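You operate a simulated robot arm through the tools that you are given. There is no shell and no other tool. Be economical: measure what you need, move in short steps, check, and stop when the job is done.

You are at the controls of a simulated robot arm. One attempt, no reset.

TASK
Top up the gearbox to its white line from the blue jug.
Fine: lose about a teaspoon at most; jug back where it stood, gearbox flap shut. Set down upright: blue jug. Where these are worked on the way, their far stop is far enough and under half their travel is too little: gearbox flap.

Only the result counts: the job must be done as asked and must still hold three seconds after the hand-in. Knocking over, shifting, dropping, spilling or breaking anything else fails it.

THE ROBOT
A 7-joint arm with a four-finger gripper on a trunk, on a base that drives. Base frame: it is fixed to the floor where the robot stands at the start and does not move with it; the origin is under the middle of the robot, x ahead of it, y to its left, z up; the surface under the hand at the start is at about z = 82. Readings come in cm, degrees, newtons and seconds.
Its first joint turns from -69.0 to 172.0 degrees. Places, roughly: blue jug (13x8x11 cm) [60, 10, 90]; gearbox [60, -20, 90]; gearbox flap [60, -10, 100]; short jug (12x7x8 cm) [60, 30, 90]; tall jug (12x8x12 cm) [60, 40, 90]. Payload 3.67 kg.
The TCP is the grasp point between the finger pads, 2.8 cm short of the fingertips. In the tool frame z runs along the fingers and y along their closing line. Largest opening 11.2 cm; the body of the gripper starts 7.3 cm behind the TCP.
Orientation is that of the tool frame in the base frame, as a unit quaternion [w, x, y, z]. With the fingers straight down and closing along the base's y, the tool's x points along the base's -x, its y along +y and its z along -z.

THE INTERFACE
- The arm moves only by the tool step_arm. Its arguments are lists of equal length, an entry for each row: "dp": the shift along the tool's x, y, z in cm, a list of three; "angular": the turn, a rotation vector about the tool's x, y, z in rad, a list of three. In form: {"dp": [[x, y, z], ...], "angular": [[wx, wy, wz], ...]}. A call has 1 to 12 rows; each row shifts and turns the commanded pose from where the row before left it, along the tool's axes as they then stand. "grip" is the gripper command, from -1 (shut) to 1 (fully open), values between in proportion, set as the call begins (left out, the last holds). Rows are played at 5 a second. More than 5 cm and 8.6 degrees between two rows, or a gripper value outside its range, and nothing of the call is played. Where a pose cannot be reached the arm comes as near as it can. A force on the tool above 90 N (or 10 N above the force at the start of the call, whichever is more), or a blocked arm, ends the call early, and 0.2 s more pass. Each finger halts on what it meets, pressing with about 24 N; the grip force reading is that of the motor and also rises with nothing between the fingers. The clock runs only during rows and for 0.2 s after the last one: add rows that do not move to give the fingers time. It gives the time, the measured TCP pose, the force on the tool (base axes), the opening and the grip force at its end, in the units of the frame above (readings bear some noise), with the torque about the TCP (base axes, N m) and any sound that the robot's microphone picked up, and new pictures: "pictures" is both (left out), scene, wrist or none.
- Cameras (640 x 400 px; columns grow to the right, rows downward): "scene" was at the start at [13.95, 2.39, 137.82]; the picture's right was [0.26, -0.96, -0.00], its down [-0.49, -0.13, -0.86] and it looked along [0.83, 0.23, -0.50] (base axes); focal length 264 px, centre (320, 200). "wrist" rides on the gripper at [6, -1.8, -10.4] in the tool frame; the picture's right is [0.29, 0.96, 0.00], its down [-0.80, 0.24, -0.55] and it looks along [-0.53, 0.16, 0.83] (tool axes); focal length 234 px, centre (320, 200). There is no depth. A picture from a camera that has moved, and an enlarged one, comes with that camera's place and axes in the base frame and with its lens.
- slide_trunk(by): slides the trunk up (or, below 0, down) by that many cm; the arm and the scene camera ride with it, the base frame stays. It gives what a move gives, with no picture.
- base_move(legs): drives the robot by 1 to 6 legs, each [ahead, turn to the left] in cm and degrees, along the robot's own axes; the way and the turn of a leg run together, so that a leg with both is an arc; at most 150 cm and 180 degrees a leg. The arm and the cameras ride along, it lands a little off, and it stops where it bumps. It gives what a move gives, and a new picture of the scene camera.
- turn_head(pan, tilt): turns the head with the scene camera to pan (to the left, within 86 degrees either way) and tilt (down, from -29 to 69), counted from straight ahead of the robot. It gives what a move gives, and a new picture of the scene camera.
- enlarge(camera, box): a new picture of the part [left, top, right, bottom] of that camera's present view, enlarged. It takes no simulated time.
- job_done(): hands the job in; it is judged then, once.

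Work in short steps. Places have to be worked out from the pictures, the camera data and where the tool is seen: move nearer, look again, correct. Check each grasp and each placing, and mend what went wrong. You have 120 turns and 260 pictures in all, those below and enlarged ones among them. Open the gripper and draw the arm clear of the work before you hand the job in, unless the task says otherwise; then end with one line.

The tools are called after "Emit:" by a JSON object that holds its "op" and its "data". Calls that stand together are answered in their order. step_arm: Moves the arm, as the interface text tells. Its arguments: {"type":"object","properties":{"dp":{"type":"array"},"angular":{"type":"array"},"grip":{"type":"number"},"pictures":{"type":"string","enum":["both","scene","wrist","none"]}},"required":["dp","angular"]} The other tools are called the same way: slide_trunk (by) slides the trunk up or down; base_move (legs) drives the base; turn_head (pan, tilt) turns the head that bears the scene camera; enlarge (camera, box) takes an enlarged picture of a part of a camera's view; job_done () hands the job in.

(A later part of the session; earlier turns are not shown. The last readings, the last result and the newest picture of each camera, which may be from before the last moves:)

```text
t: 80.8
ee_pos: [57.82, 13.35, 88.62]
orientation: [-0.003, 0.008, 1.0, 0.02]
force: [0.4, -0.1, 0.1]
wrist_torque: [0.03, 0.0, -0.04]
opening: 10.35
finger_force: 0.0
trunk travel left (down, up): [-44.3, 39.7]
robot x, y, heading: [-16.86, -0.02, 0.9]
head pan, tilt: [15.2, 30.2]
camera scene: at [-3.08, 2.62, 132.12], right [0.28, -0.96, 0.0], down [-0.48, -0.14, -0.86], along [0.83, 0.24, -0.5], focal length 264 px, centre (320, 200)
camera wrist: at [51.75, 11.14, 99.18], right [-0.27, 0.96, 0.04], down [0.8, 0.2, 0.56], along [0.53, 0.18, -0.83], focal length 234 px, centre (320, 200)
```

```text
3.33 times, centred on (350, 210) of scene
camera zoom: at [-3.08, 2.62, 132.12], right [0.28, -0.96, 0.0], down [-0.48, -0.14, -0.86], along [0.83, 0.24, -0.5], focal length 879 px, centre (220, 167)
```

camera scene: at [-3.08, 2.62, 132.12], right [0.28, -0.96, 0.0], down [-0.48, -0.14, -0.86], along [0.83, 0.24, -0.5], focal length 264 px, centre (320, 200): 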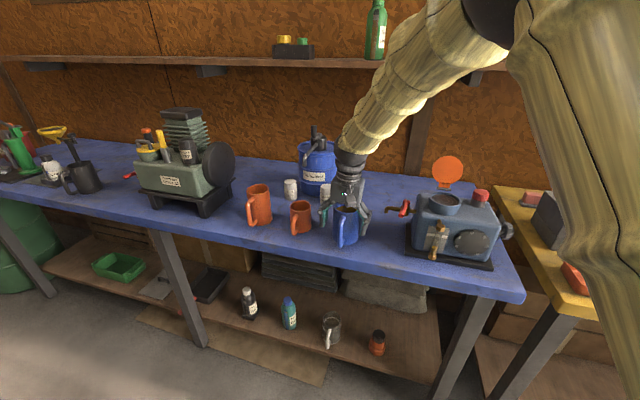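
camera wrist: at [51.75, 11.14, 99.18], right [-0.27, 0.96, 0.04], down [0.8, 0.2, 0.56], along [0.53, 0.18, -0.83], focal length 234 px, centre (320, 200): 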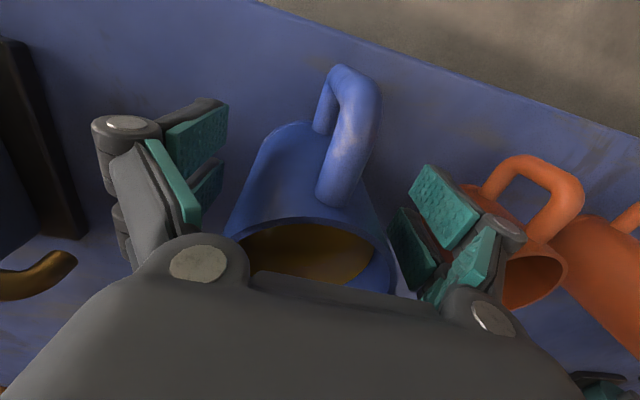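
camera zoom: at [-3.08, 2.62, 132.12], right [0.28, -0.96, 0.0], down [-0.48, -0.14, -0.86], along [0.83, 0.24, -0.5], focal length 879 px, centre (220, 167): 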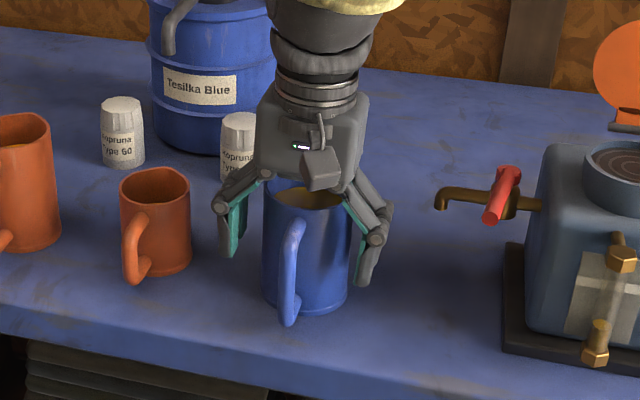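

The jug stands upright and free at about (60.8, 13). I raise the trunk 12 cm to clear it, draw the hand back, and then bring the base nearer again for better wrist tilt.

Emit:
{"op": "slide_trunk", "data": {"by": 12}}

Emit:
{"op": "step_arm", "data": {"dp": [[2.5, 0, -0.5], [2.5, 0, -0.5], [2.5, 0, -0.5], [2.5, 0, -0.5], [0, 0, 0]], "angular": [[0, 0, 0], [0, 0, 0], [0, 0, 0], [0, 0, 0], [0, 0, 0]], "pictures": "none"}}

Emit:
{"op": "base_move", "data": {"legs": [[10, -1]]}}

```text
t: 82.3
ee_pos: [57.88, 13.41, 100.84]
orientation: [-0.003, 0.007, 1.0, 0.021]
force: [0.2, -0.1, -0.2]
wrist_torque: [0.03, 0.0, 0.0]
opening: 10.37
finger_force: 0.1
trunk travel left (down, up): [-56.3, 27.7]
robot x, y, heading: [-17.34, -0.41, 0.9]
head pan, tilt: [15.2, 30.2]
```

```text
t: 83.5
ee_pos: [47.92, 13.49, 102.8]
orientation: [-0.002, 0.007, 1.0, 0.019]
force: [-0.5, -0.6, 0.0]
wrist_torque: [-0.03, 0.0, 0.0]
opening: 10.39
finger_force: 0.0
trunk travel left (down, up): [-56.3, 27.7]
robot x, y, heading: [-16.79, -0.2, 1.1]
head pan, tilt: [15.2, 30.2]
```

```text
t: 84.7
ee_pos: [58.43, 12.48, 102.52]
orientation: [-0.004, 0.016, 1.0, 0.019]
force: [0.3, 0.0, -0.5]
wrist_torque: [-0.01, 0.03, 0.0]
opening: 10.35
finger_force: 0.2
trunk travel left (down, up): [-56.3, 27.7]
robot x, y, heading: [-7.17, 0.27, 0.2]
head pan, tilt: [15.2, 30.2]
camera scene: at [7.24, 2.41, 144.09], right [0.26, -0.96, 0.0], down [-0.49, -0.13, -0.86], along [0.83, 0.23, -0.51], focal length 264 px, centre (320, 200)
```

scene: 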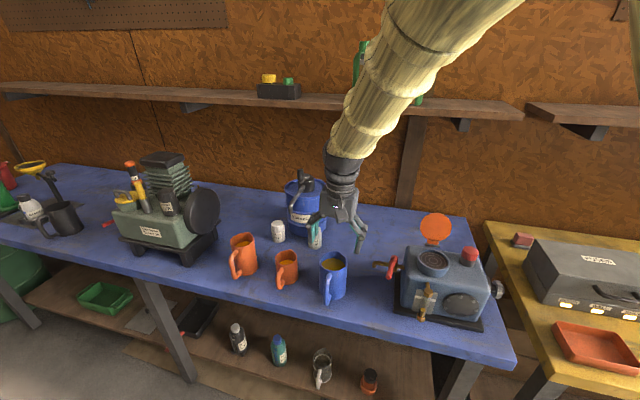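

I measure the jug's exact place and check neighbours from here.

Emit:
{"op": "enlarge", "data": {"camera": "scene", "box": [220, 210, 380, 320]}}

Emit:
{"op": "enlarge", "data": {"camera": "scene", "box": [380, 205, 520, 335]}}

```text
3.64 times, centred on (300, 265) of scene
camera zoom: at [7.24, 2.41, 144.09], right [0.26, -0.96, 0.0], down [-0.49, -0.13, -0.86], along [0.83, 0.23, -0.51], focal length 959 px, centre (393, -36)
```

zoom: 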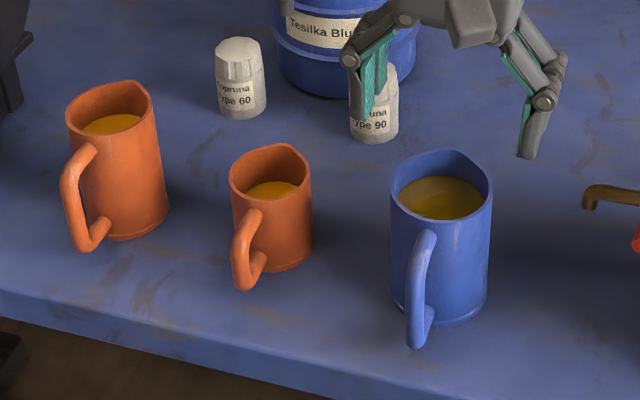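

```text
3.08 times, centred on (450, 270) of scene
camera zoom: at [7.24, 2.41, 144.09], right [0.26, -0.96, 0.0], down [-0.49, -0.13, -0.86], along [0.83, 0.23, -0.51], focal length 812 px, centre (-80, -15)
```

zoom: 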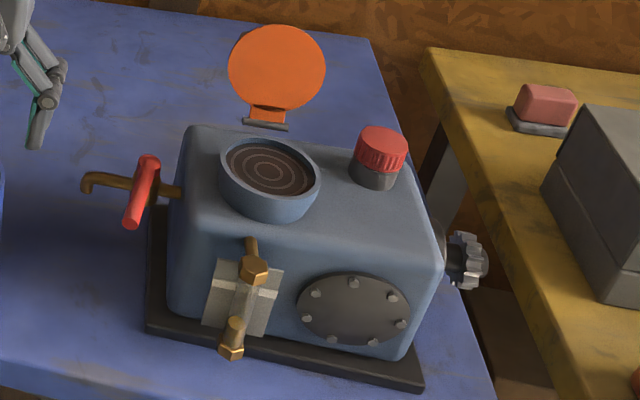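

Nothing is spilled. The jug stands about 1.2 cm nearer than originally, which I will correct at the end. I pitch the hand to lean 24° and come down over it.

Emit:
{"op": "step_arm", "data": {"dp": [[0, 0, 0], [0, 0, 0], [0, 0, 0], [0, 0, 0], [0.74, 0.5, 3.0], [0.74, 0.5, 3.4], [0, 0, 0]], "angular": [[0.02, -0.1, -0.016], [0.018, -0.105, -0.016], [0, -0.105, 0], [0, -0.105, 0], [0, 0, 0], [0, 0, 0], [0, 0, 0]], "pictures": "both"}}

Emit:
{"op": "enlarge", "data": {"camera": "scene", "box": [260, 190, 400, 310]}}

```text
t: 86.5
ee_pos: [61.34, 12.24, 101.54]
orientation: [0.214, 0.035, 0.975, 0.052]
force: [0.1, 0.6, -0.2]
wrist_torque: [0.0, 0.05, 0.02]
opening: 10.36
finger_force: 0.1
trunk travel left (down, up): [-56.3, 27.7]
robot x, y, heading: [-7.25, -0.01, 0.3]
head pan, tilt: [15.2, 30.2]
stopped in row 7: the arm was blocked; the commanded pose is now the measured one
camera scene: at [7.13, 2.38, 144.1], right [0.26, -0.96, 0.0], down [-0.49, -0.13, -0.86], along [0.83, 0.23, -0.5], focal length 264 px, centre (320, 200)
camera wrist: at [51.37, 10.08, 108.41], right [-0.22, 0.98, -0.01], down [0.5, 0.12, 0.86], along [0.84, 0.18, -0.51], focal length 234 px, centre (320, 200)
```

scene: 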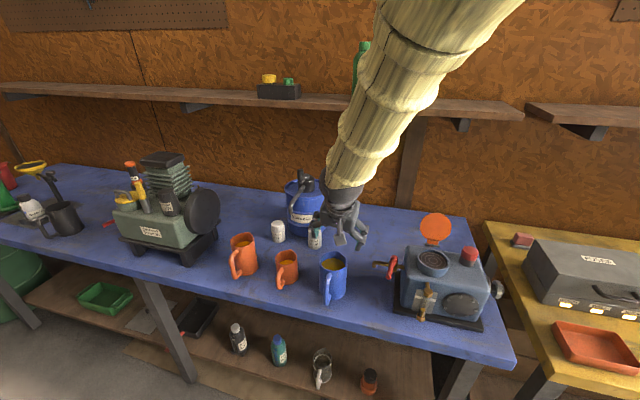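
wrist: 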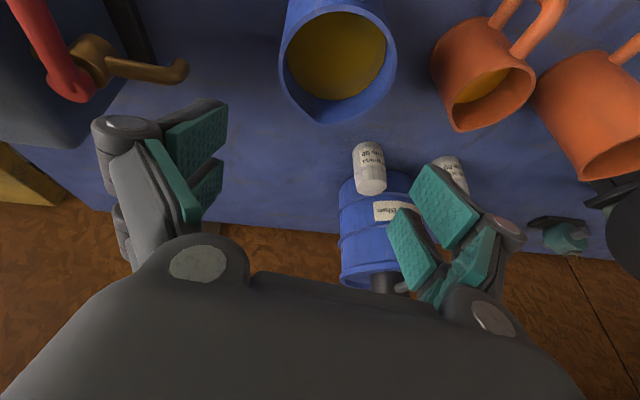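

```text
3.33 times, centred on (330, 250) of scene
camera zoom: at [7.13, 2.38, 144.1], right [0.26, -0.96, 0.0], down [-0.49, -0.13, -0.86], along [0.83, 0.23, -0.5], focal length 879 px, centre (287, 33)
```

zoom: 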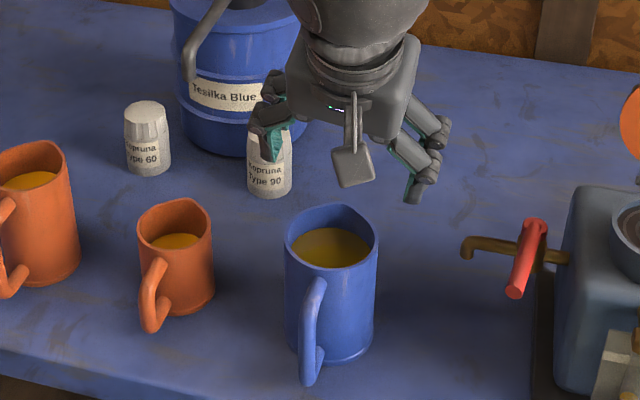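

The forearm is pressing against the robot's own head (blocked moving left). I turn the head further left so its camera housing is out of the arm's way; the jug should stay at the picture's right edge.

Emit:
{"op": "turn_head", "data": {"pan": 56, "tilt": 30}}

Emit:
{"op": "step_arm", "data": {"dp": [[0, 0.6, -1], [0, 0.6, -1], [0, 0, 0]], "angular": [[0.05, 0, -0.03], [0.05, 0, -0.03], [0, 0, 0]], "pictures": "wrist"}}

```text
t: 87.6
ee_pos: [61.02, 12.34, 101.48]
orientation: [0.214, 0.034, 0.975, 0.052]
force: [0.3, -0.3, -1.1]
wrist_torque: [-0.01, -0.01, -0.03]
opening: 10.37
finger_force: 0.0
trunk travel left (down, up): [-56.3, 27.7]
robot x, y, heading: [-6.78, 0.04, -0.0]
head pan, tilt: [56.0, 30.0]
camera scene: at [3.33, 7.59, 144.16], right [0.83, -0.56, 0.0], down [-0.28, -0.41, -0.87], along [0.48, 0.72, -0.5], focal length 264 px, centre (320, 200)
```

scene: 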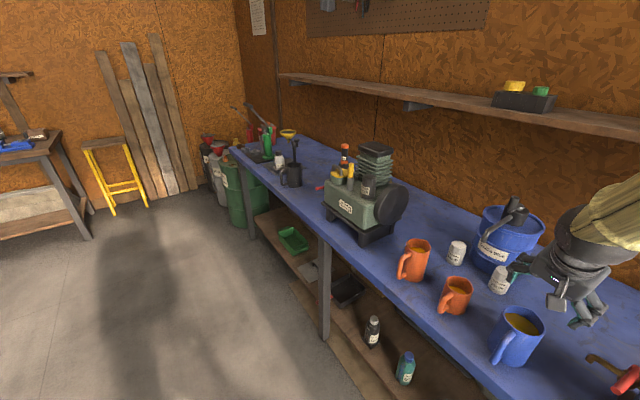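

```text
t: 88.4
ee_pos: [61.3, 12.23, 104.79]
orientation: [0.209, 0.033, 0.977, 0.019]
force: [-0.9, 0.9, 0.3]
wrist_torque: [-0.01, 0.02, -0.01]
opening: 10.38
finger_force: 0.0
trunk travel left (down, up): [-56.3, 27.7]
robot x, y, heading: [-7.16, -0.03, -0.1]
head pan, tilt: [56.0, 30.0]
camera wrist: at [51.44, 10.62, 111.95], right [-0.21, 0.98, -0.07], down [0.51, 0.17, 0.84], along [0.83, 0.14, -0.54], focal length 234 px, centre (320, 200)
```

wrist: 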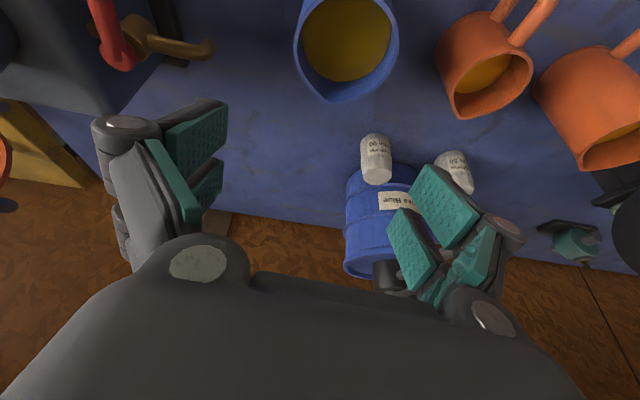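

Panning did not free the sideways limit, so the arm itself is short of range to the left. I turn the base 15° left so the jug lies to the arm's right-hand side.

Emit:
{"op": "base_move", "data": {"legs": [[0, 15]]}}

Emit:
{"op": "turn_head", "data": {"pan": 5, "tilt": 32}}

```text
t: 89.6
ee_pos: [55.71, 29.68, 105.27]
orientation: [0.208, -0.095, 0.972, 0.046]
force: [0.8, 0.5, 0.1]
wrist_torque: [-0.03, 0.04, -0.01]
opening: 10.35
finger_force: 0.0
trunk travel left (down, up): [-56.3, 27.7]
robot x, y, heading: [-6.96, 0.29, 14.9]
head pan, tilt: [56.0, 30.0]
camera scene: at [1.06, 9.99, 144.15], right [0.95, -0.33, 0.0], down [-0.16, -0.47, -0.87], along [0.28, 0.82, -0.5], focal length 264 px, centre (320, 200)
```

scene: 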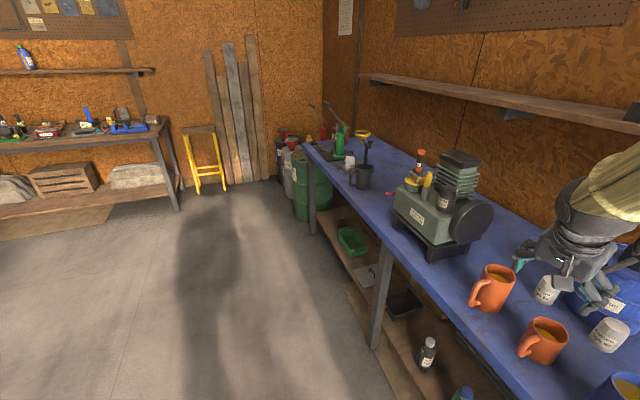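

```text
t: 90.8
ee_pos: [55.71, 29.6, 105.3]
orientation: [0.207, -0.094, 0.973, 0.048]
force: [0.4, -1.3, 1.0]
wrist_torque: [0.0, 0.01, 0.01]
opening: 10.33
finger_force: 0.2
trunk travel left (down, up): [-56.3, 27.7]
robot x, y, heading: [-6.9, 0.24, 15.2]
head pan, tilt: [5.0, 32.0]
camera scene: at [6.53, 4.45, 143.84], right [0.34, -0.94, 0.0], down [-0.5, -0.18, -0.85], along [0.8, 0.29, -0.53], focal length 264 px, centre (320, 200)
```

scene: 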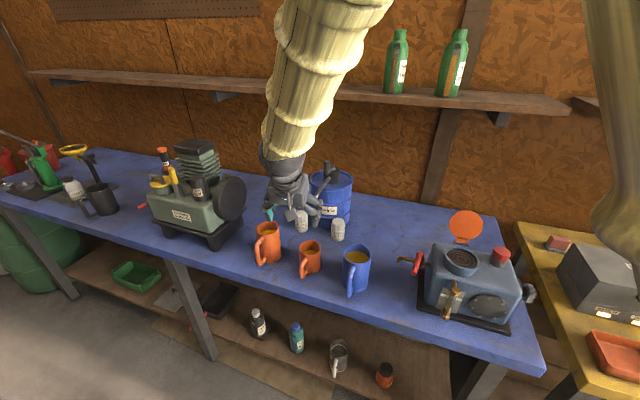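

The view is clear. I square the hand's yaw and roll, then bring it back right over the jug.

Emit:
{"op": "step_arm", "data": {"dp": [[0, 0, 0], [0, 0, 0], [-0.75, -3.2, 0.33], [-0.75, -3.2, 0.33], [-0.75, -3.2, 0.33], [-0.75, -3.2, 0.33], [-0.75, -3.2, 0.33], [0, 0, 0]], "angular": [[0.067, 0, 0.082], [0.066, 0, 0.082], [0, 0, 0], [0, 0, 0], [0, 0, 0], [0, 0, 0], [0, 0, 0], [0, 0, 0]], "pictures": "both"}}

```text
t: 92.6
ee_pos: [59.75, 13.53, 104.09]
orientation: [0.195, 0.003, 0.981, 0.004]
force: [0.7, 0.2, 0.4]
wrist_torque: [-0.02, 0.04, -0.02]
opening: 10.36
finger_force: 0.1
trunk travel left (down, up): [-56.3, 27.7]
robot x, y, heading: [-6.87, -0.1, 15.3]
head pan, tilt: [5.0, 32.0]
camera scene: at [6.7, 4.29, 144.08], right [0.31, -0.95, 0.0], down [-0.48, -0.16, -0.86], along [0.82, 0.27, -0.51], focal length 264 px, centre (320, 200)
camera wrist: at [50.13, 11.69, 111.44], right [-0.26, 0.96, -0.1], down [0.52, 0.23, 0.82], along [0.81, 0.16, -0.56], focal length 234 px, centre (320, 200)
```

scene: 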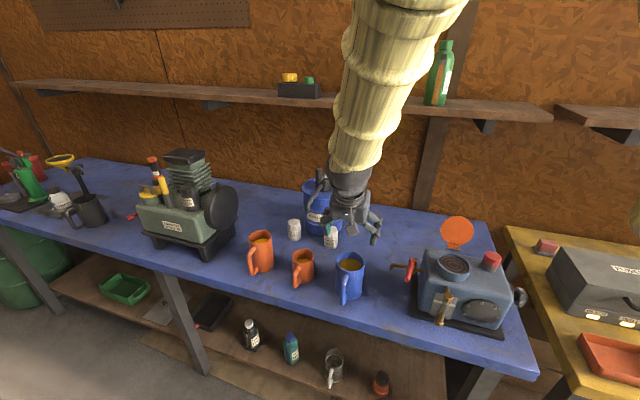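
wrist: 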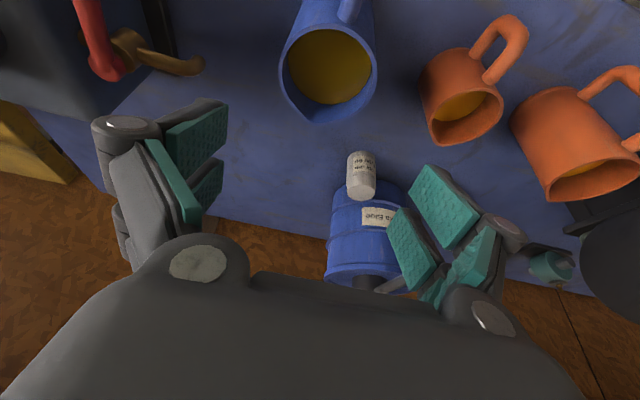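

Tracking is exact now. The jug axis is at about (59.5, 13.0). I descend to z≈92 first and check centring.

Emit:
{"op": "step_arm", "data": {"dp": [[1.15, -0.1, 2.77], [1.15, -0.1, 2.77], [1.15, -0.1, 2.77], [1.15, -0.1, 2.77], [0, 0, 0]], "angular": [[0, 0, 0], [0, 0, 0], [0, 0, 0], [0, 0, 0], [0, 0, 0]], "pictures": "both"}}

Emit:
{"op": "enlarge", "data": {"camera": "scene", "box": [280, 200, 420, 320]}}

```text
t: 94.0
ee_pos: [61.44, 12.53, 96.33]
orientation: [0.206, 0.032, 0.977, 0.048]
force: [-0.3, -0.1, -0.4]
wrist_torque: [-0.04, -0.01, 0.03]
opening: 10.4
finger_force: 0.0
trunk travel left (down, up): [-56.3, 27.7]
robot x, y, heading: [-6.91, 0.21, 15.2]
head pan, tilt: [5.0, 32.0]
stopped in row 5: the arm was blocked; the commanded pose is now the measured one
camera scene: at [6.58, 4.36, 143.84], right [0.34, -0.94, 0.0], down [-0.5, -0.18, -0.85], along [0.8, 0.29, -0.53], focal length 264 px, centre (320, 200)
camera wrist: at [51.63, 10.33, 103.4], right [-0.22, 0.97, -0.01], down [0.51, 0.13, 0.85], along [0.83, 0.18, -0.53], focal length 234 px, centre (320, 200)
```

scene: 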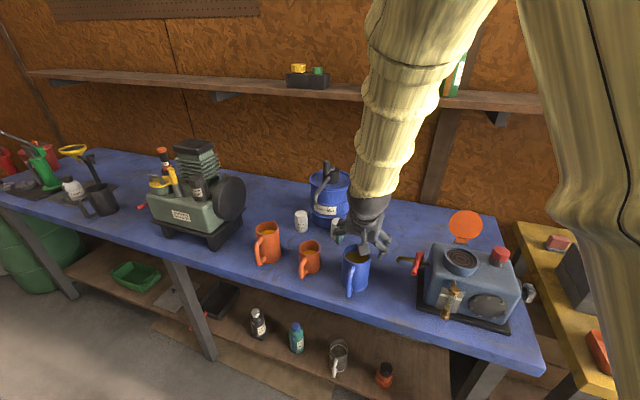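
wrist: 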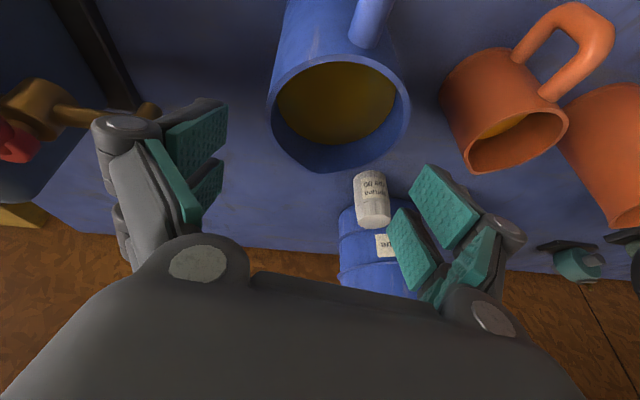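

```text
3.33 times, centred on (350, 260) of scene
camera zoom: at [6.58, 4.36, 143.84], right [0.34, -0.94, 0.0], down [-0.5, -0.18, -0.85], along [0.8, 0.29, -0.53], focal length 879 px, centre (220, 0)
```

zoom: 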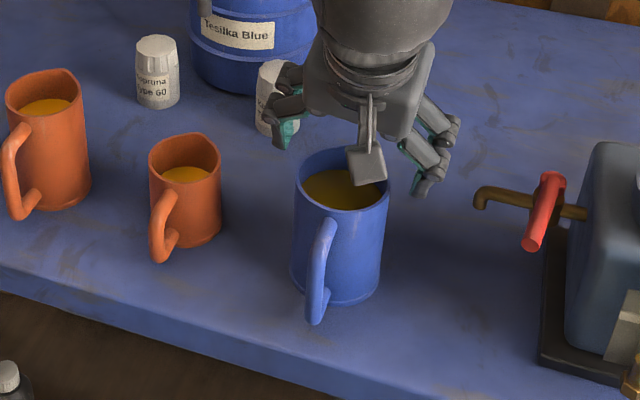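

Going low is what blocks this elbow-up arm while the trunk is raised. I go back up, square the hand, and do the vertical travel with the trunk instead.

Emit:
{"op": "step_arm", "data": {"dp": [[-0.6, 0.2, -2.7], [-0.6, 0.2, -2.7], [-0.5, 0.2, -2.6], [0, 0, 0], [0, 0, 0], [0, 0, 0]], "angular": [[0, 0, 0], [0, 0, 0], [0, 0, 0], [0.04, 0, -0.042], [0.04, 0, -0.041], [0, 0, 0]], "pictures": "none"}}

Emit:
{"op": "slide_trunk", "data": {"by": -8}}

```text
t: 95.4
ee_pos: [59.75, 11.95, 102.73]
orientation: [0.182, 0.008, 0.983, 0.01]
force: [-0.6, 0.0, 0.1]
wrist_torque: [0.0, 0.02, -0.04]
opening: 10.38
finger_force: 0.0
trunk travel left (down, up): [-56.3, 27.7]
robot x, y, heading: [-7.16, -0.01, 15.0]
head pan, tilt: [5.0, 32.0]
```

```text
t: 96.6
ee_pos: [59.67, 12.03, 94.49]
orientation: [0.183, 0.007, 0.983, 0.011]
force: [0.5, 0.6, -0.2]
wrist_torque: [0.01, -0.03, -0.01]
opening: 10.34
finger_force: 0.0
trunk travel left (down, up): [-48.3, 35.7]
robot x, y, heading: [-7.01, -0.02, 15.1]
head pan, tilt: [5.0, 32.0]
```

The trunk move tracks perfectly. I shift 1 cm left and look.

Emit:
{"op": "step_arm", "data": {"dp": [[0, 0.5, 0], [0, 0.5, 0], [0, 0, 0]], "angular": [[0.01, 0, -0.01], [0.01, 0, -0.01], [0, 0, 0]], "pictures": "wrist"}}

```text
t: 97.4
ee_pos: [59.93, 12.66, 95.08]
orientation: [0.18, 0.006, 0.984, 0.012]
force: [-0.2, -1.0, 0.4]
wrist_torque: [0.01, 0.0, -0.04]
opening: 10.37
finger_force: 0.1
trunk travel left (down, up): [-48.3, 35.7]
robot x, y, heading: [-6.75, 0.06, 14.8]
head pan, tilt: [5.0, 32.0]
camera wrist: at [50.65, 10.75, 102.79], right [-0.26, 0.96, -0.08], down [0.55, 0.21, 0.81], along [0.79, 0.17, -0.59], focal length 234 px, centre (320, 200)
```

wrist: 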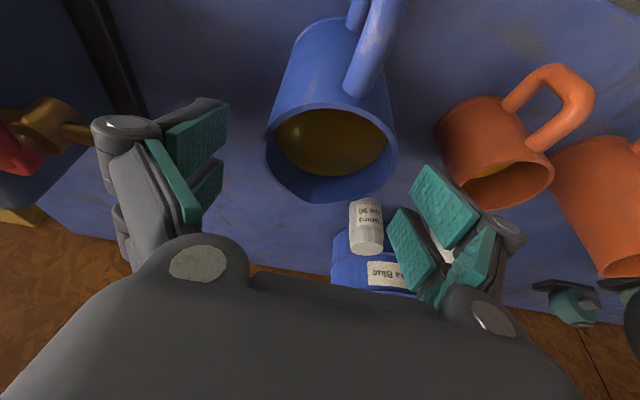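

The jug axis is at (59.2, 13.0), with TCP at (59.9, 12.7). I make a small correction and lower the trunk 5.3 cm around the jug.

Emit:
{"op": "step_arm", "data": {"dp": [[0.4, 0.4, 0], [0, 0, 0]], "angular": [[0, 0, 0], [0, 0, 0]], "pictures": "none"}}

Emit:
{"op": "slide_trunk", "data": {"by": -5.3}}

Emit:
{"op": "enlarge", "data": {"camera": "wrist", "box": [80, 0, 560, 300]}}

Emit:
{"op": "enlarge", "data": {"camera": "scene", "box": [280, 180, 420, 300]}}

```text
t: 98.0
ee_pos: [59.62, 13.05, 94.93]
orientation: [0.178, 0.007, 0.984, 0.015]
force: [0.2, -1.1, 0.1]
wrist_torque: [0.01, -0.06, -0.02]
opening: 10.36
finger_force: 0.0
trunk travel left (down, up): [-48.3, 35.7]
robot x, y, heading: [-7.08, 0.14, 15.2]
head pan, tilt: [5.0, 32.0]
```

```text
t: 98.9
ee_pos: [59.58, 13.12, 89.69]
orientation: [0.178, 0.007, 0.984, 0.016]
force: [-0.1, -0.4, -0.1]
wrist_torque: [-0.01, 0.01, 0.01]
opening: 10.36
finger_force: 0.1
trunk travel left (down, up): [-43.0, 41.0]
robot x, y, heading: [-7.06, 0.3, 15.0]
head pan, tilt: [5.0, 32.0]
```

```text
1.33 times, centred on (320, 150) of wrist
camera zoom: at [50.36, 11.08, 97.42], right [-0.26, 0.96, -0.07], down [0.56, 0.21, 0.81], along [0.79, 0.17, -0.59], focal length 312 px, centre (320, 267)
```

zoom: 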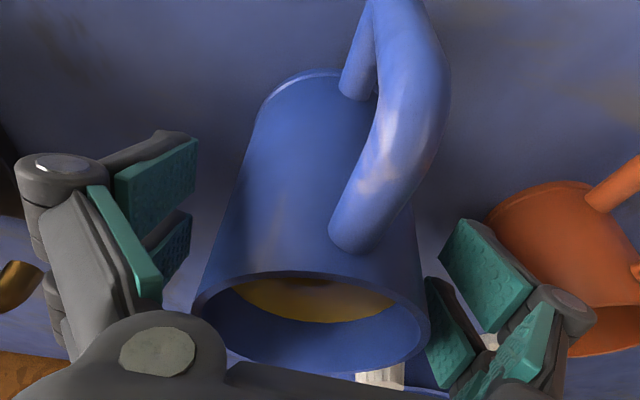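

```text
3.33 times, centred on (350, 240) of scene
camera zoom: at [6.24, 5.0, 130.45], right [0.41, -0.91, 0.0], down [-0.49, -0.22, -0.84], along [0.77, 0.34, -0.54], focal length 879 px, centre (220, 67)
```

zoom: 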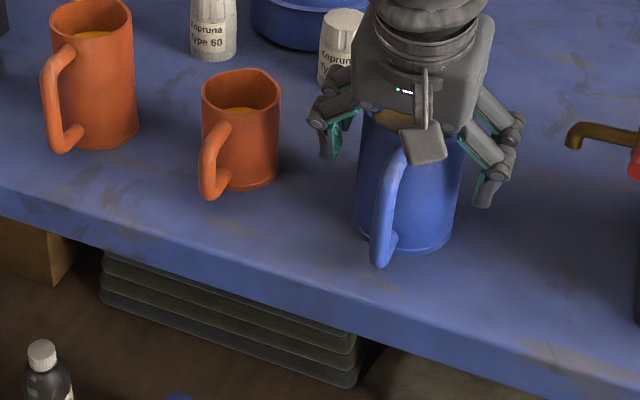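

Centred and contact-free. I close on the jug.

Emit:
{"op": "step_arm", "data": {"dp": [[0, 0, 0], [0, 0, 0], [0, 0, 0], [0, 0, 0], [0, 0, 0]], "angular": [[0, 0, 0], [0, 0, 0], [0, 0, 0], [0, 0, 0], [0, 0, 0]], "grip": -1, "pictures": "none"}}

Emit:
{"op": "slide_trunk", "data": {"by": 2}}

Emit:
{"op": "enlarge", "data": {"camera": "wrist", "box": [80, 0, 560, 300]}}

Emit:
{"op": "enlarge", "data": {"camera": "scene", "box": [280, 180, 420, 300]}}

```text
t: 100.1
ee_pos: [59.63, 13.1, 89.67]
orientation: [0.178, 0.008, 0.984, 0.015]
force: [-0.1, 0.6, 0.1]
wrist_torque: [-0.12, 0.01, 0.04]
opening: 7.56
finger_force: 24.5
trunk travel left (down, up): [-43.0, 41.0]
robot x, y, heading: [-6.51, 0.0, 14.7]
head pan, tilt: [5.0, 32.0]
```

```text
t: 100.8
ee_pos: [59.72, 12.99, 91.74]
orientation: [0.177, 0.007, 0.984, 0.015]
force: [0.8, 0.4, -3.3]
wrist_torque: [-0.03, 0.04, -0.02]
opening: 7.54
finger_force: 24.5
trunk travel left (down, up): [-45.0, 39.0]
robot x, y, heading: [-6.96, 0.59, 14.7]
head pan, tilt: [5.0, 32.0]
```

```text
1.33 times, centred on (320, 150) of wrist
camera zoom: at [50.42, 11.06, 99.41], right [-0.26, 0.96, -0.07], down [0.56, 0.21, 0.81], along [0.79, 0.17, -0.59], focal length 312 px, centre (320, 267)
```

zoom: 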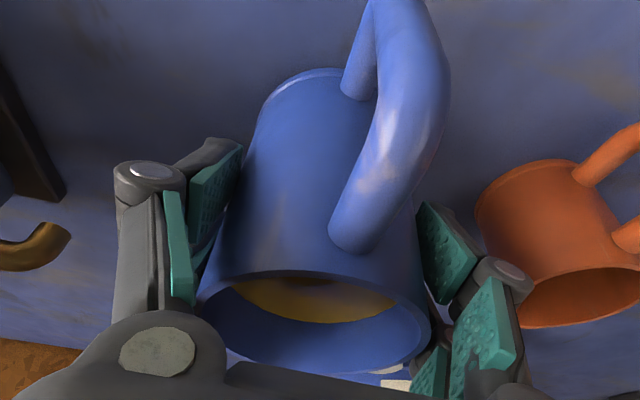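

```text
3.33 times, centred on (350, 240) of scene
camera zoom: at [6.36, 5.03, 132.57], right [0.41, -0.91, 0.0], down [-0.48, -0.21, -0.85], along [0.78, 0.35, -0.53], focal length 879 px, centre (220, 67)
```

zoom: 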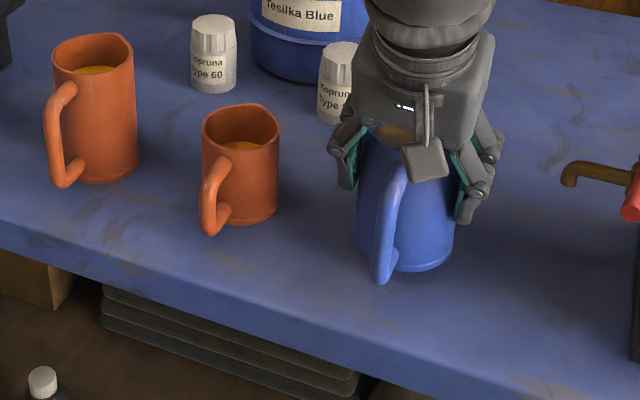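

Clean grip: the jug hangs level (3.5 N), bottom 7.7 cm below TCP. I raise the trunk 20 cm, then carry it to the gearbox at height.

Emit:
{"op": "slide_trunk", "data": {"by": 20}}

Emit:
{"op": "step_arm", "data": {"dp": [[0.1, -0.8, 0.1], [0.3, -1.7, 0.1], [0.35, -2.3, 0.15], [0.35, -2.3, 0.15], [0.35, -2.3, 0.15], [0.35, -2.3, 0.15], [0.35, -2.3, 0.15], [0.35, -2.3, 0.15], [0.35, -2.3, 0.15], [0.35, -2.3, 0.15], [0.3, -1.7, 0.1], [0.1, -0.8, 0.1]], "angular": [[0, 0, 0], [0, 0, 0], [0, 0, 0], [0, 0, 0], [0, 0, 0], [0, 0, 0], [0, 0, 0], [0, 0, 0], [0, 0, 0], [0, 0, 0], [0, 0, 0], [0, 0, 0]], "pictures": "both"}}

```text
t: 103.0
ee_pos: [59.78, 12.99, 111.77]
orientation: [0.178, 0.007, 0.984, 0.016]
force: [-0.5, -0.5, -4.1]
wrist_torque: [0.02, 0.0, 0.0]
opening: 7.56
finger_force: 24.2
trunk travel left (down, up): [-65.0, 19.0]
robot x, y, heading: [-6.8, 0.23, 15.2]
head pan, tilt: [5.0, 32.0]
```

```text
t: 105.6
ee_pos: [57.19, -9.66, 110.49]
orientation: [0.207, -0.012, 0.978, -0.013]
force: [0.2, 0.6, -4.8]
wrist_torque: [0.0, -0.01, 0.0]
opening: 7.56
finger_force: 23.7
trunk travel left (down, up): [-65.0, 19.0]
robot x, y, heading: [-6.93, 0.17, 15.0]
head pan, tilt: [5.0, 32.0]
camera scene: at [6.57, 4.38, 152.54], right [0.34, -0.94, 0.0], down [-0.5, -0.18, -0.85], along [0.8, 0.29, -0.53], focal length 264 px, centre (320, 200)
camera wrist: at [47.38, -11.47, 117.79], right [-0.28, 0.95, -0.15], down [0.5, 0.27, 0.82], along [0.82, 0.15, -0.55], focal length 234 px, centre (320, 200)
```

scene: 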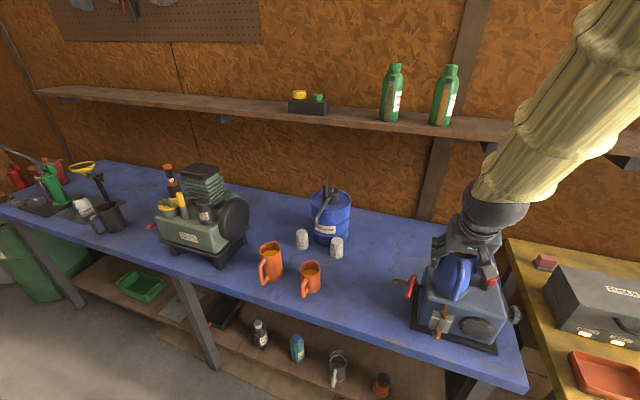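
wrist: 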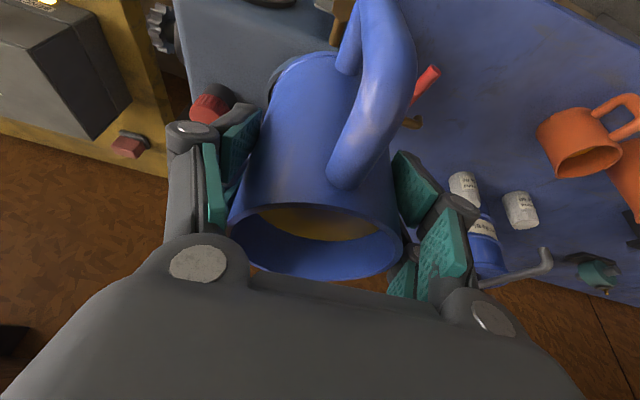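

Now over the near side, jug leaning back 3.5°. Still at height, I align and tilt to about 22°, with the lip moving over the cup.

Emit:
{"op": "step_arm", "data": {"dp": [[0.52, -0.53, -0.23], [0.52, -0.53, -0.2], [0.52, -0.53, -0.15], [0, 0, 0], [0, 0, 0], [0, 0, 0], [0, 0, 0]], "angular": [[-0.01, 0.074, 0.014], [-0.01, 0.074, 0.014], [0, 0.074, 0], [0, 0.074, 0], [0, 0.074, 0], [0, 0.074, 0], [0, 0, 0]], "pictures": "both"}}

Emit:
{"op": "enlarge", "data": {"camera": "scene", "box": [390, 180, 530, 360]}}

```text
t: 107.2
ee_pos: [55.29, -11.19, 110.55]
orientation: [-0.014, 0.003, 1.0, -0.003]
force: [0.6, -0.7, -4.0]
wrist_torque: [0.03, -0.05, 0.0]
opening: 7.55
finger_force: 24.2
trunk travel left (down, up): [-65.0, 19.0]
robot x, y, heading: [-6.9, 0.01, 14.9]
head pan, tilt: [5.0, 32.0]
camera scene: at [6.49, 4.41, 152.55], right [0.34, -0.94, 0.0], down [-0.5, -0.18, -0.85], along [0.8, 0.29, -0.53], focal length 264 px, centre (320, 200)
camera wrist: at [49.6, -13.07, 121.27], right [-0.28, 0.96, 0.01], down [0.81, 0.24, 0.53], along [0.51, 0.15, -0.85], focal length 234 px, centre (320, 200)
```

scene: 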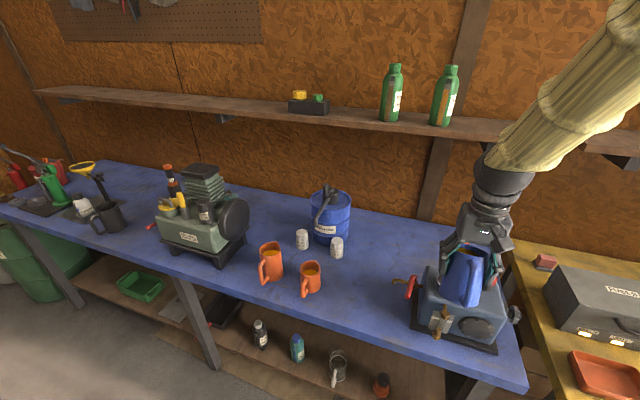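
wrist: 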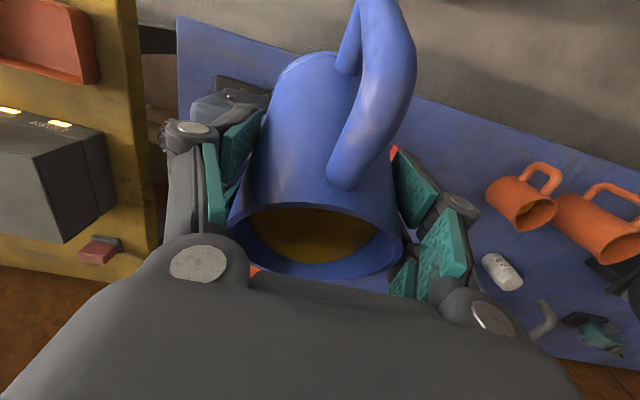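

```text
2.22 times, centred on (460, 270) of scene
camera zoom: at [6.49, 4.41, 152.55], right [0.34, -0.94, 0.0], down [-0.5, -0.18, -0.85], along [0.8, 0.29, -0.53], focal length 586 px, centre (9, 44)
```

zoom: 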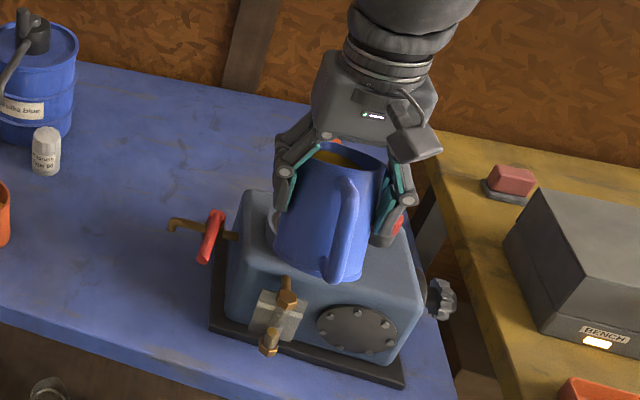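

At φ≈22°, hand vertical, all clear. I lower 5 cm by trunk, keeping about 1.5 cm clearance to the cup and sight glass.

Emit:
{"op": "slide_trunk", "data": {"by": -5}}

Emit:
{"op": "enlarge", "data": {"camera": "scene", "box": [400, 200, 530, 350]}}

Emit:
{"op": "enlarge", "data": {"camera": "scene", "box": [425, 280, 475, 335]}}

```text
t: 108.1
ee_pos: [55.39, -11.25, 105.55]
orientation: [-0.014, 0.003, 1.0, -0.002]
force: [-0.6, -0.9, -4.5]
wrist_torque: [-0.01, -0.02, 0.0]
opening: 7.55
finger_force: 23.9
trunk travel left (down, up): [-60.0, 24.0]
robot x, y, heading: [-7.16, -0.13, 15.0]
head pan, tilt: [5.0, 32.0]
```

```text
2.67 times, centred on (465, 275) of scene
camera zoom: at [6.54, 4.41, 147.55], right [0.34, -0.94, 0.0], down [-0.5, -0.18, -0.85], along [0.8, 0.29, -0.53], focal length 703 px, centre (-67, 0)
```

zoom: 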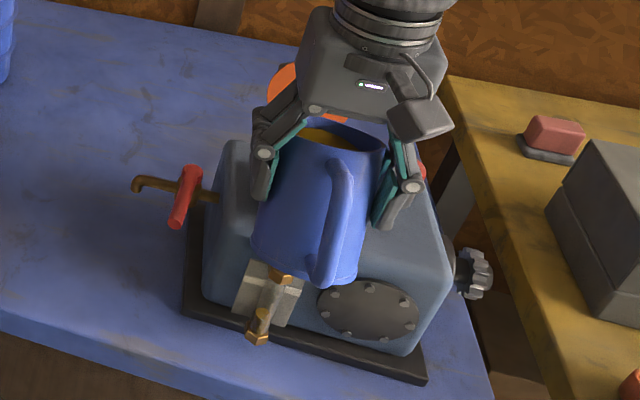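

```text
7.27 times, centred on (450, 308) of scene
camera zoom: at [6.54, 4.41, 147.55], right [0.34, -0.94, 0.0], down [-0.5, -0.18, -0.85], along [0.8, 0.29, -0.53], focal length 1918 px, centre (-626, -582)
```

zoom: 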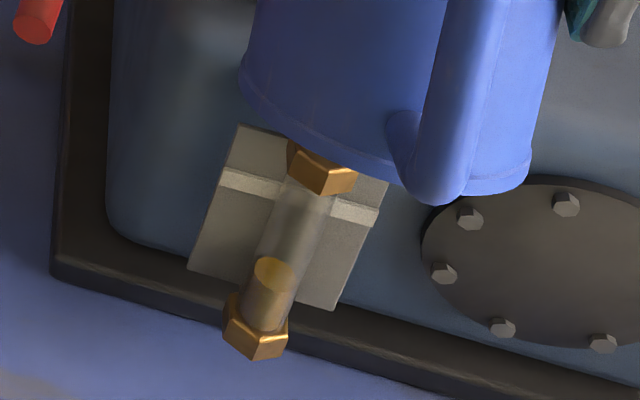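

Level and white line are plainly visible. I tilt slowly to about 31° and watch for flow.

Emit:
{"op": "step_arm", "data": {"dp": [[0, 0, 0.3], [0, 0, 0.3], [0, 0, 0.3], [0, 0, 0], [0, 0, 0]], "angular": [[0, 0.05, 0], [0, 0.05, 0], [0, 0.05, 0], [0, 0, 0], [0, 0, 0]], "pictures": "wrist"}}

Emit:
{"op": "enlarge", "data": {"camera": "scene", "box": [400, 200, 530, 350]}}

```text
t: 109.3
ee_pos: [55.3, -11.16, 104.81]
orientation: [-0.09, 0.002, 0.996, -0.002]
force: [0.4, -0.5, -2.8]
wrist_torque: [0.01, -0.04, -0.03]
opening: 7.55
finger_force: 23.3
trunk travel left (down, up): [-60.0, 24.0]
robot x, y, heading: [-6.66, -0.07, 14.9]
head pan, tilt: [5.0, 32.0]
camera wrist: at [51.22, -13.08, 116.12], right [-0.28, 0.96, 0.05], down [0.88, 0.24, 0.4], along [0.37, 0.16, -0.91], focal length 234 px, centre (320, 200)
```

wrist: 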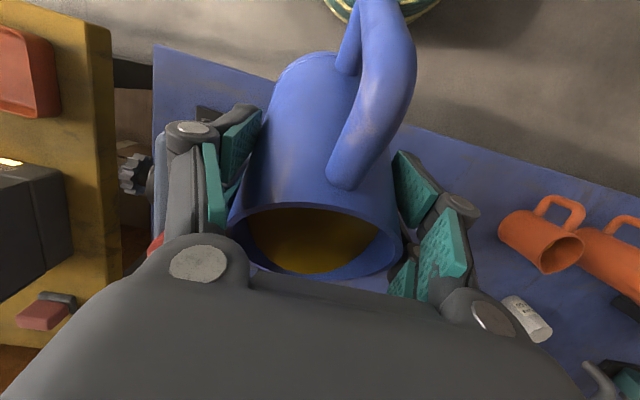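

```text
2.67 times, centred on (465, 275) of scene
camera zoom: at [6.61, 4.39, 147.53], right [0.34, -0.94, 0.0], down [-0.5, -0.18, -0.85], along [0.8, 0.29, -0.53], focal length 703 px, centre (-67, 0)
```

zoom: 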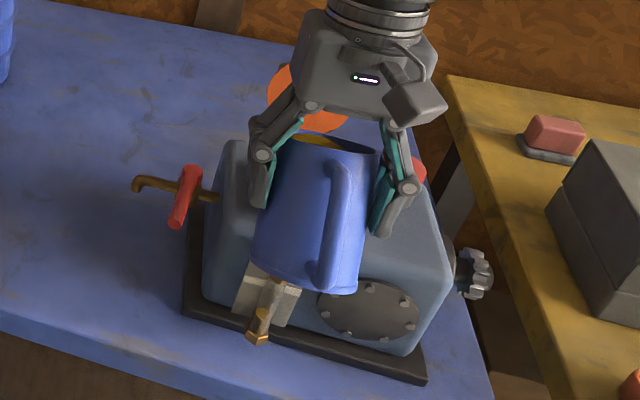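

At 31° the oil nears the lip but is not flowing yet. I tilt to about 37°.

Emit:
{"op": "step_arm", "data": {"dp": [[0, 0, 0.3], [0, 0, 0.3], [0, 0, 0], [0, 0, 0]], "angular": [[0, 0.05, 0], [0, 0.05, 0], [0, 0, 0], [0, 0, 0]], "pictures": "wrist"}}

Emit:
{"op": "enlarge", "data": {"camera": "scene", "box": [400, 200, 530, 350]}}

```text
t: 110.3
ee_pos: [55.16, -11.17, 104.08]
orientation: [-0.14, 0.003, 0.99, 0.0]
force: [-0.4, -0.1, -2.7]
wrist_torque: [-0.02, -0.06, 0.01]
opening: 7.55
finger_force: 24.7
trunk travel left (down, up): [-60.0, 24.0]
robot x, y, heading: [-7.1, 0.11, 15.0]
head pan, tilt: [5.0, 32.0]
camera wrist: at [52.24, -13.1, 115.86], right [-0.27, 0.96, 0.08], down [0.92, 0.24, 0.31], along [0.28, 0.16, -0.95], focal length 234 px, centre (320, 200)
```

wrist: 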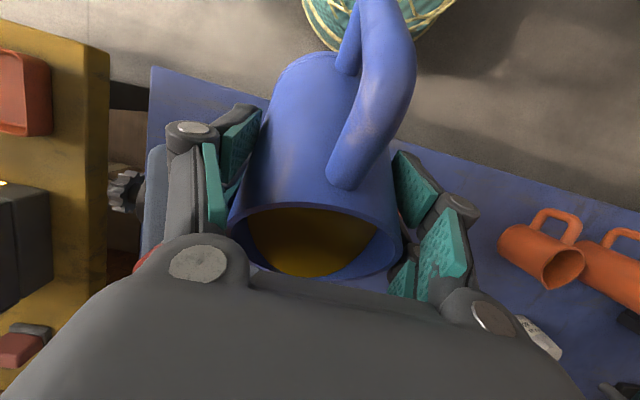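

```text
2.67 times, centred on (465, 275) of scene
camera zoom: at [6.58, 4.39, 147.54], right [0.34, -0.94, 0.0], down [-0.5, -0.18, -0.85], along [0.8, 0.29, -0.53], focal length 703 px, centre (-67, 0)
```

zoom: 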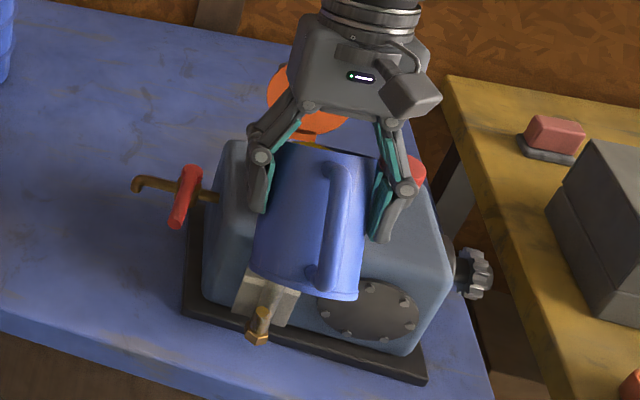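

I check the sight glass and the underside of the lip.

Emit:
{"op": "enlarge", "data": {"camera": "scene", "box": [430, 290, 475, 335]}}

Emit:
{"op": "enlarge", "data": {"camera": "wrist", "box": [200, 170, 440, 300]}}

```text
8.89 times, centred on (452, 312) of scene
camera zoom: at [6.58, 4.39, 147.54], right [0.34, -0.94, 0.0], down [-0.5, -0.18, -0.85], along [0.8, 0.29, -0.53], focal length 2344 px, centre (-858, -800)
```

zoom: 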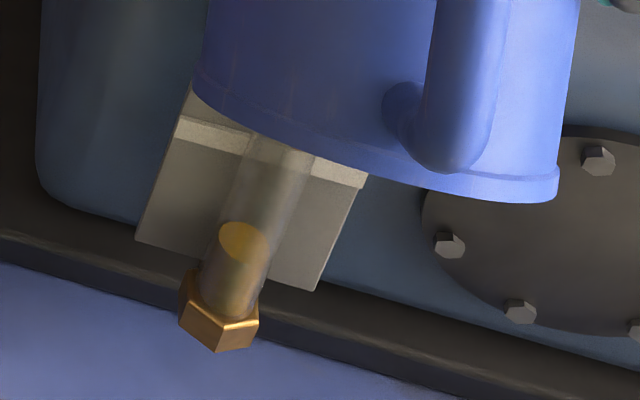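

```text
2.67 times, centred on (320, 235) of wrist
camera zoom: at [52.24, -13.1, 115.86], right [-0.27, 0.96, 0.08], down [0.92, 0.24, 0.31], along [0.28, 0.16, -0.95], focal length 624 px, centre (320, 107)
```

zoom: 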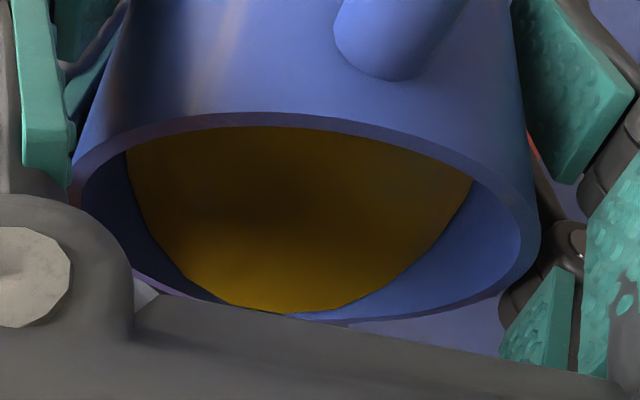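

Oil is right at the lip, slightly on the -y side, and the level is unchanged. The target level lies about 2.5 cm above the present one in the glass. I tilt another 3.5° and wait.

Emit:
{"op": "step_arm", "data": {"dp": [[0, 0, 0], [0, 0, 0], [0, 0, 0], [0, 0, 0], [0, 0, 0]], "angular": [[0, 0.03, 0], [0, 0.03, 0], [0, 0, 0], [0, 0, 0], [0, 0, 0]], "pictures": "none"}}

Emit:
{"op": "enlarge", "data": {"camera": "scene", "box": [420, 220, 510, 335]}}

Emit:
{"op": "enlarge", "data": {"camera": "wrist", "box": [200, 170, 440, 300]}}

```text
t: 111.5
ee_pos: [55.07, -11.19, 104.0]
orientation: [-0.168, 0.003, 0.986, -0.002]
force: [0.8, 1.1, -4.6]
wrist_torque: [-0.03, -0.04, 0.02]
opening: 7.58
finger_force: 23.1
trunk travel left (down, up): [-60.0, 24.0]
robot x, y, heading: [-6.89, -0.12, 14.8]
head pan, tilt: [5.0, 32.0]
```

```text
3.48 times, centred on (465, 278) of scene
camera zoom: at [6.57, 4.4, 147.54], right [0.34, -0.94, 0.0], down [-0.5, -0.18, -0.85], along [0.8, 0.29, -0.53], focal length 917 px, centre (-184, -70)
```

zoom: 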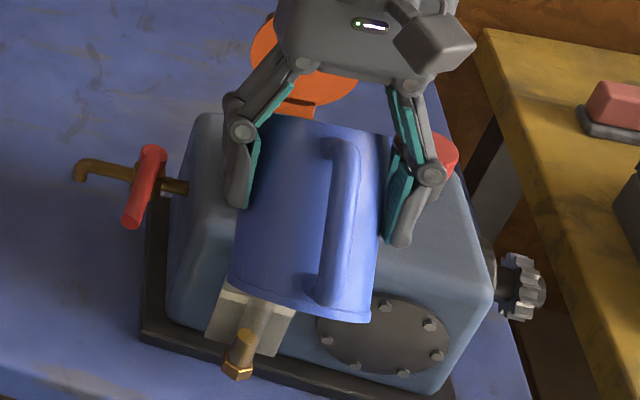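

```text
2.67 times, centred on (320, 235) of wrist
camera zoom: at [52.91, -13.04, 115.98], right [-0.27, 0.96, 0.09], down [0.94, 0.24, 0.26], along [0.23, 0.16, -0.96], focal length 624 px, centre (320, 107)
```

zoom: 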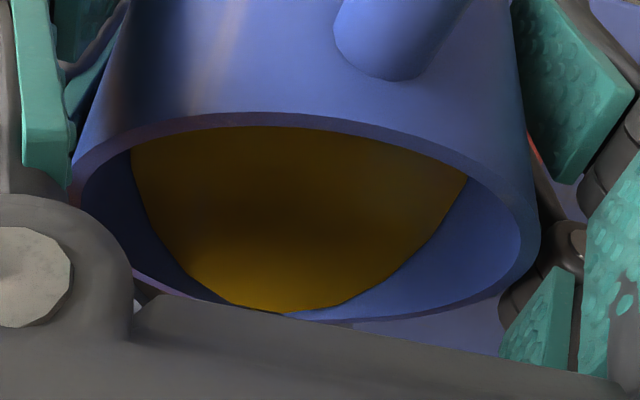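

The oil outline narrowed slightly, so it is flowing. I check the glass and look for drips.

Emit:
{"op": "enlarge", "data": {"camera": "scene", "box": [435, 290, 475, 330]}}

Emit:
{"op": "step_arm", "data": {"dp": [[0, 0, 0], [0, 0, 0], [0, 0, 0], [0, 0, 0], [0, 0, 0]], "angular": [[0, 0, 0], [0, 0, 0], [0, 0, 0], [0, 0, 0], [0, 0, 0]], "pictures": "wrist"}}

Emit:
{"op": "enlarge", "data": {"camera": "scene", "box": [435, 290, 475, 330]}}

```text
10.00 times, centred on (455, 310) of scene
camera zoom: at [6.57, 4.4, 147.54], right [0.34, -0.94, 0.0], down [-0.5, -0.18, -0.85], along [0.8, 0.29, -0.53], focal length 2638 px, centre (-1030, -900)
```

zoom: 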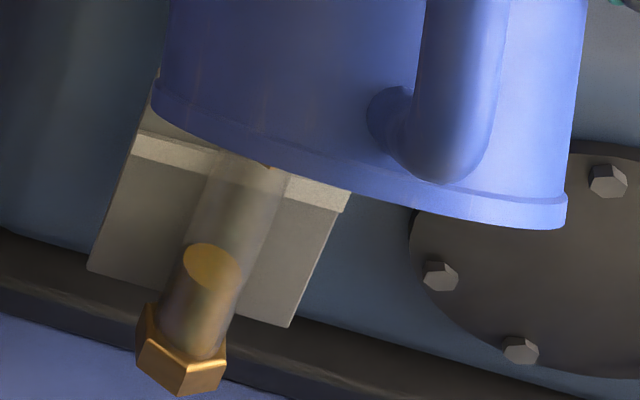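

```text
t: 112.7
ee_pos: [55.07, -11.22, 103.99]
orientation: [-0.168, 0.003, 0.986, -0.002]
force: [-0.3, 0.0, -2.7]
wrist_torque: [-0.06, -0.06, 0.0]
opening: 7.56
finger_force: 24.1
trunk travel left (down, up): [-60.0, 24.0]
robot x, y, heading: [-6.81, -0.41, 14.9]
head pan, tilt: [5.0, 32.0]
camera wrist: at [52.91, -13.04, 115.98], right [-0.27, 0.96, 0.09], down [0.94, 0.24, 0.26], along [0.23, 0.16, -0.96], focal length 234 px, centre (320, 200)
```

wrist: 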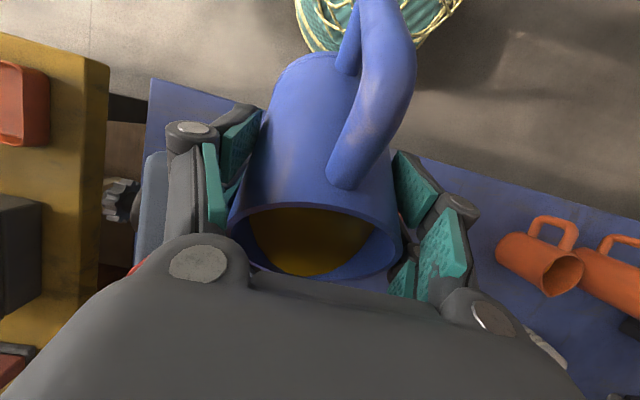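

```text
10.00 times, centred on (455, 310) of scene
camera zoom: at [6.57, 4.39, 147.54], right [0.34, -0.94, 0.0], down [-0.5, -0.18, -0.85], along [0.8, 0.29, -0.53], focal length 2638 px, centre (-1030, -900)
```

zoom: 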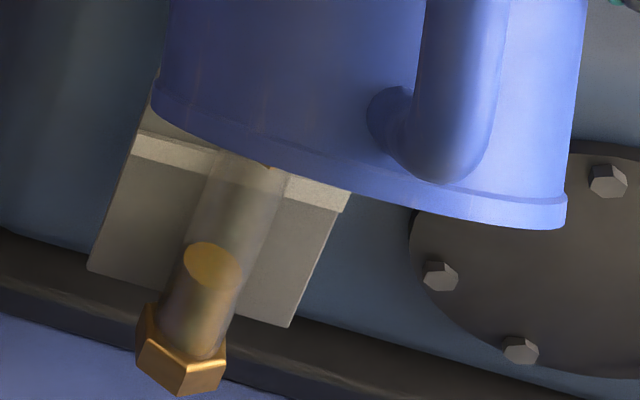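

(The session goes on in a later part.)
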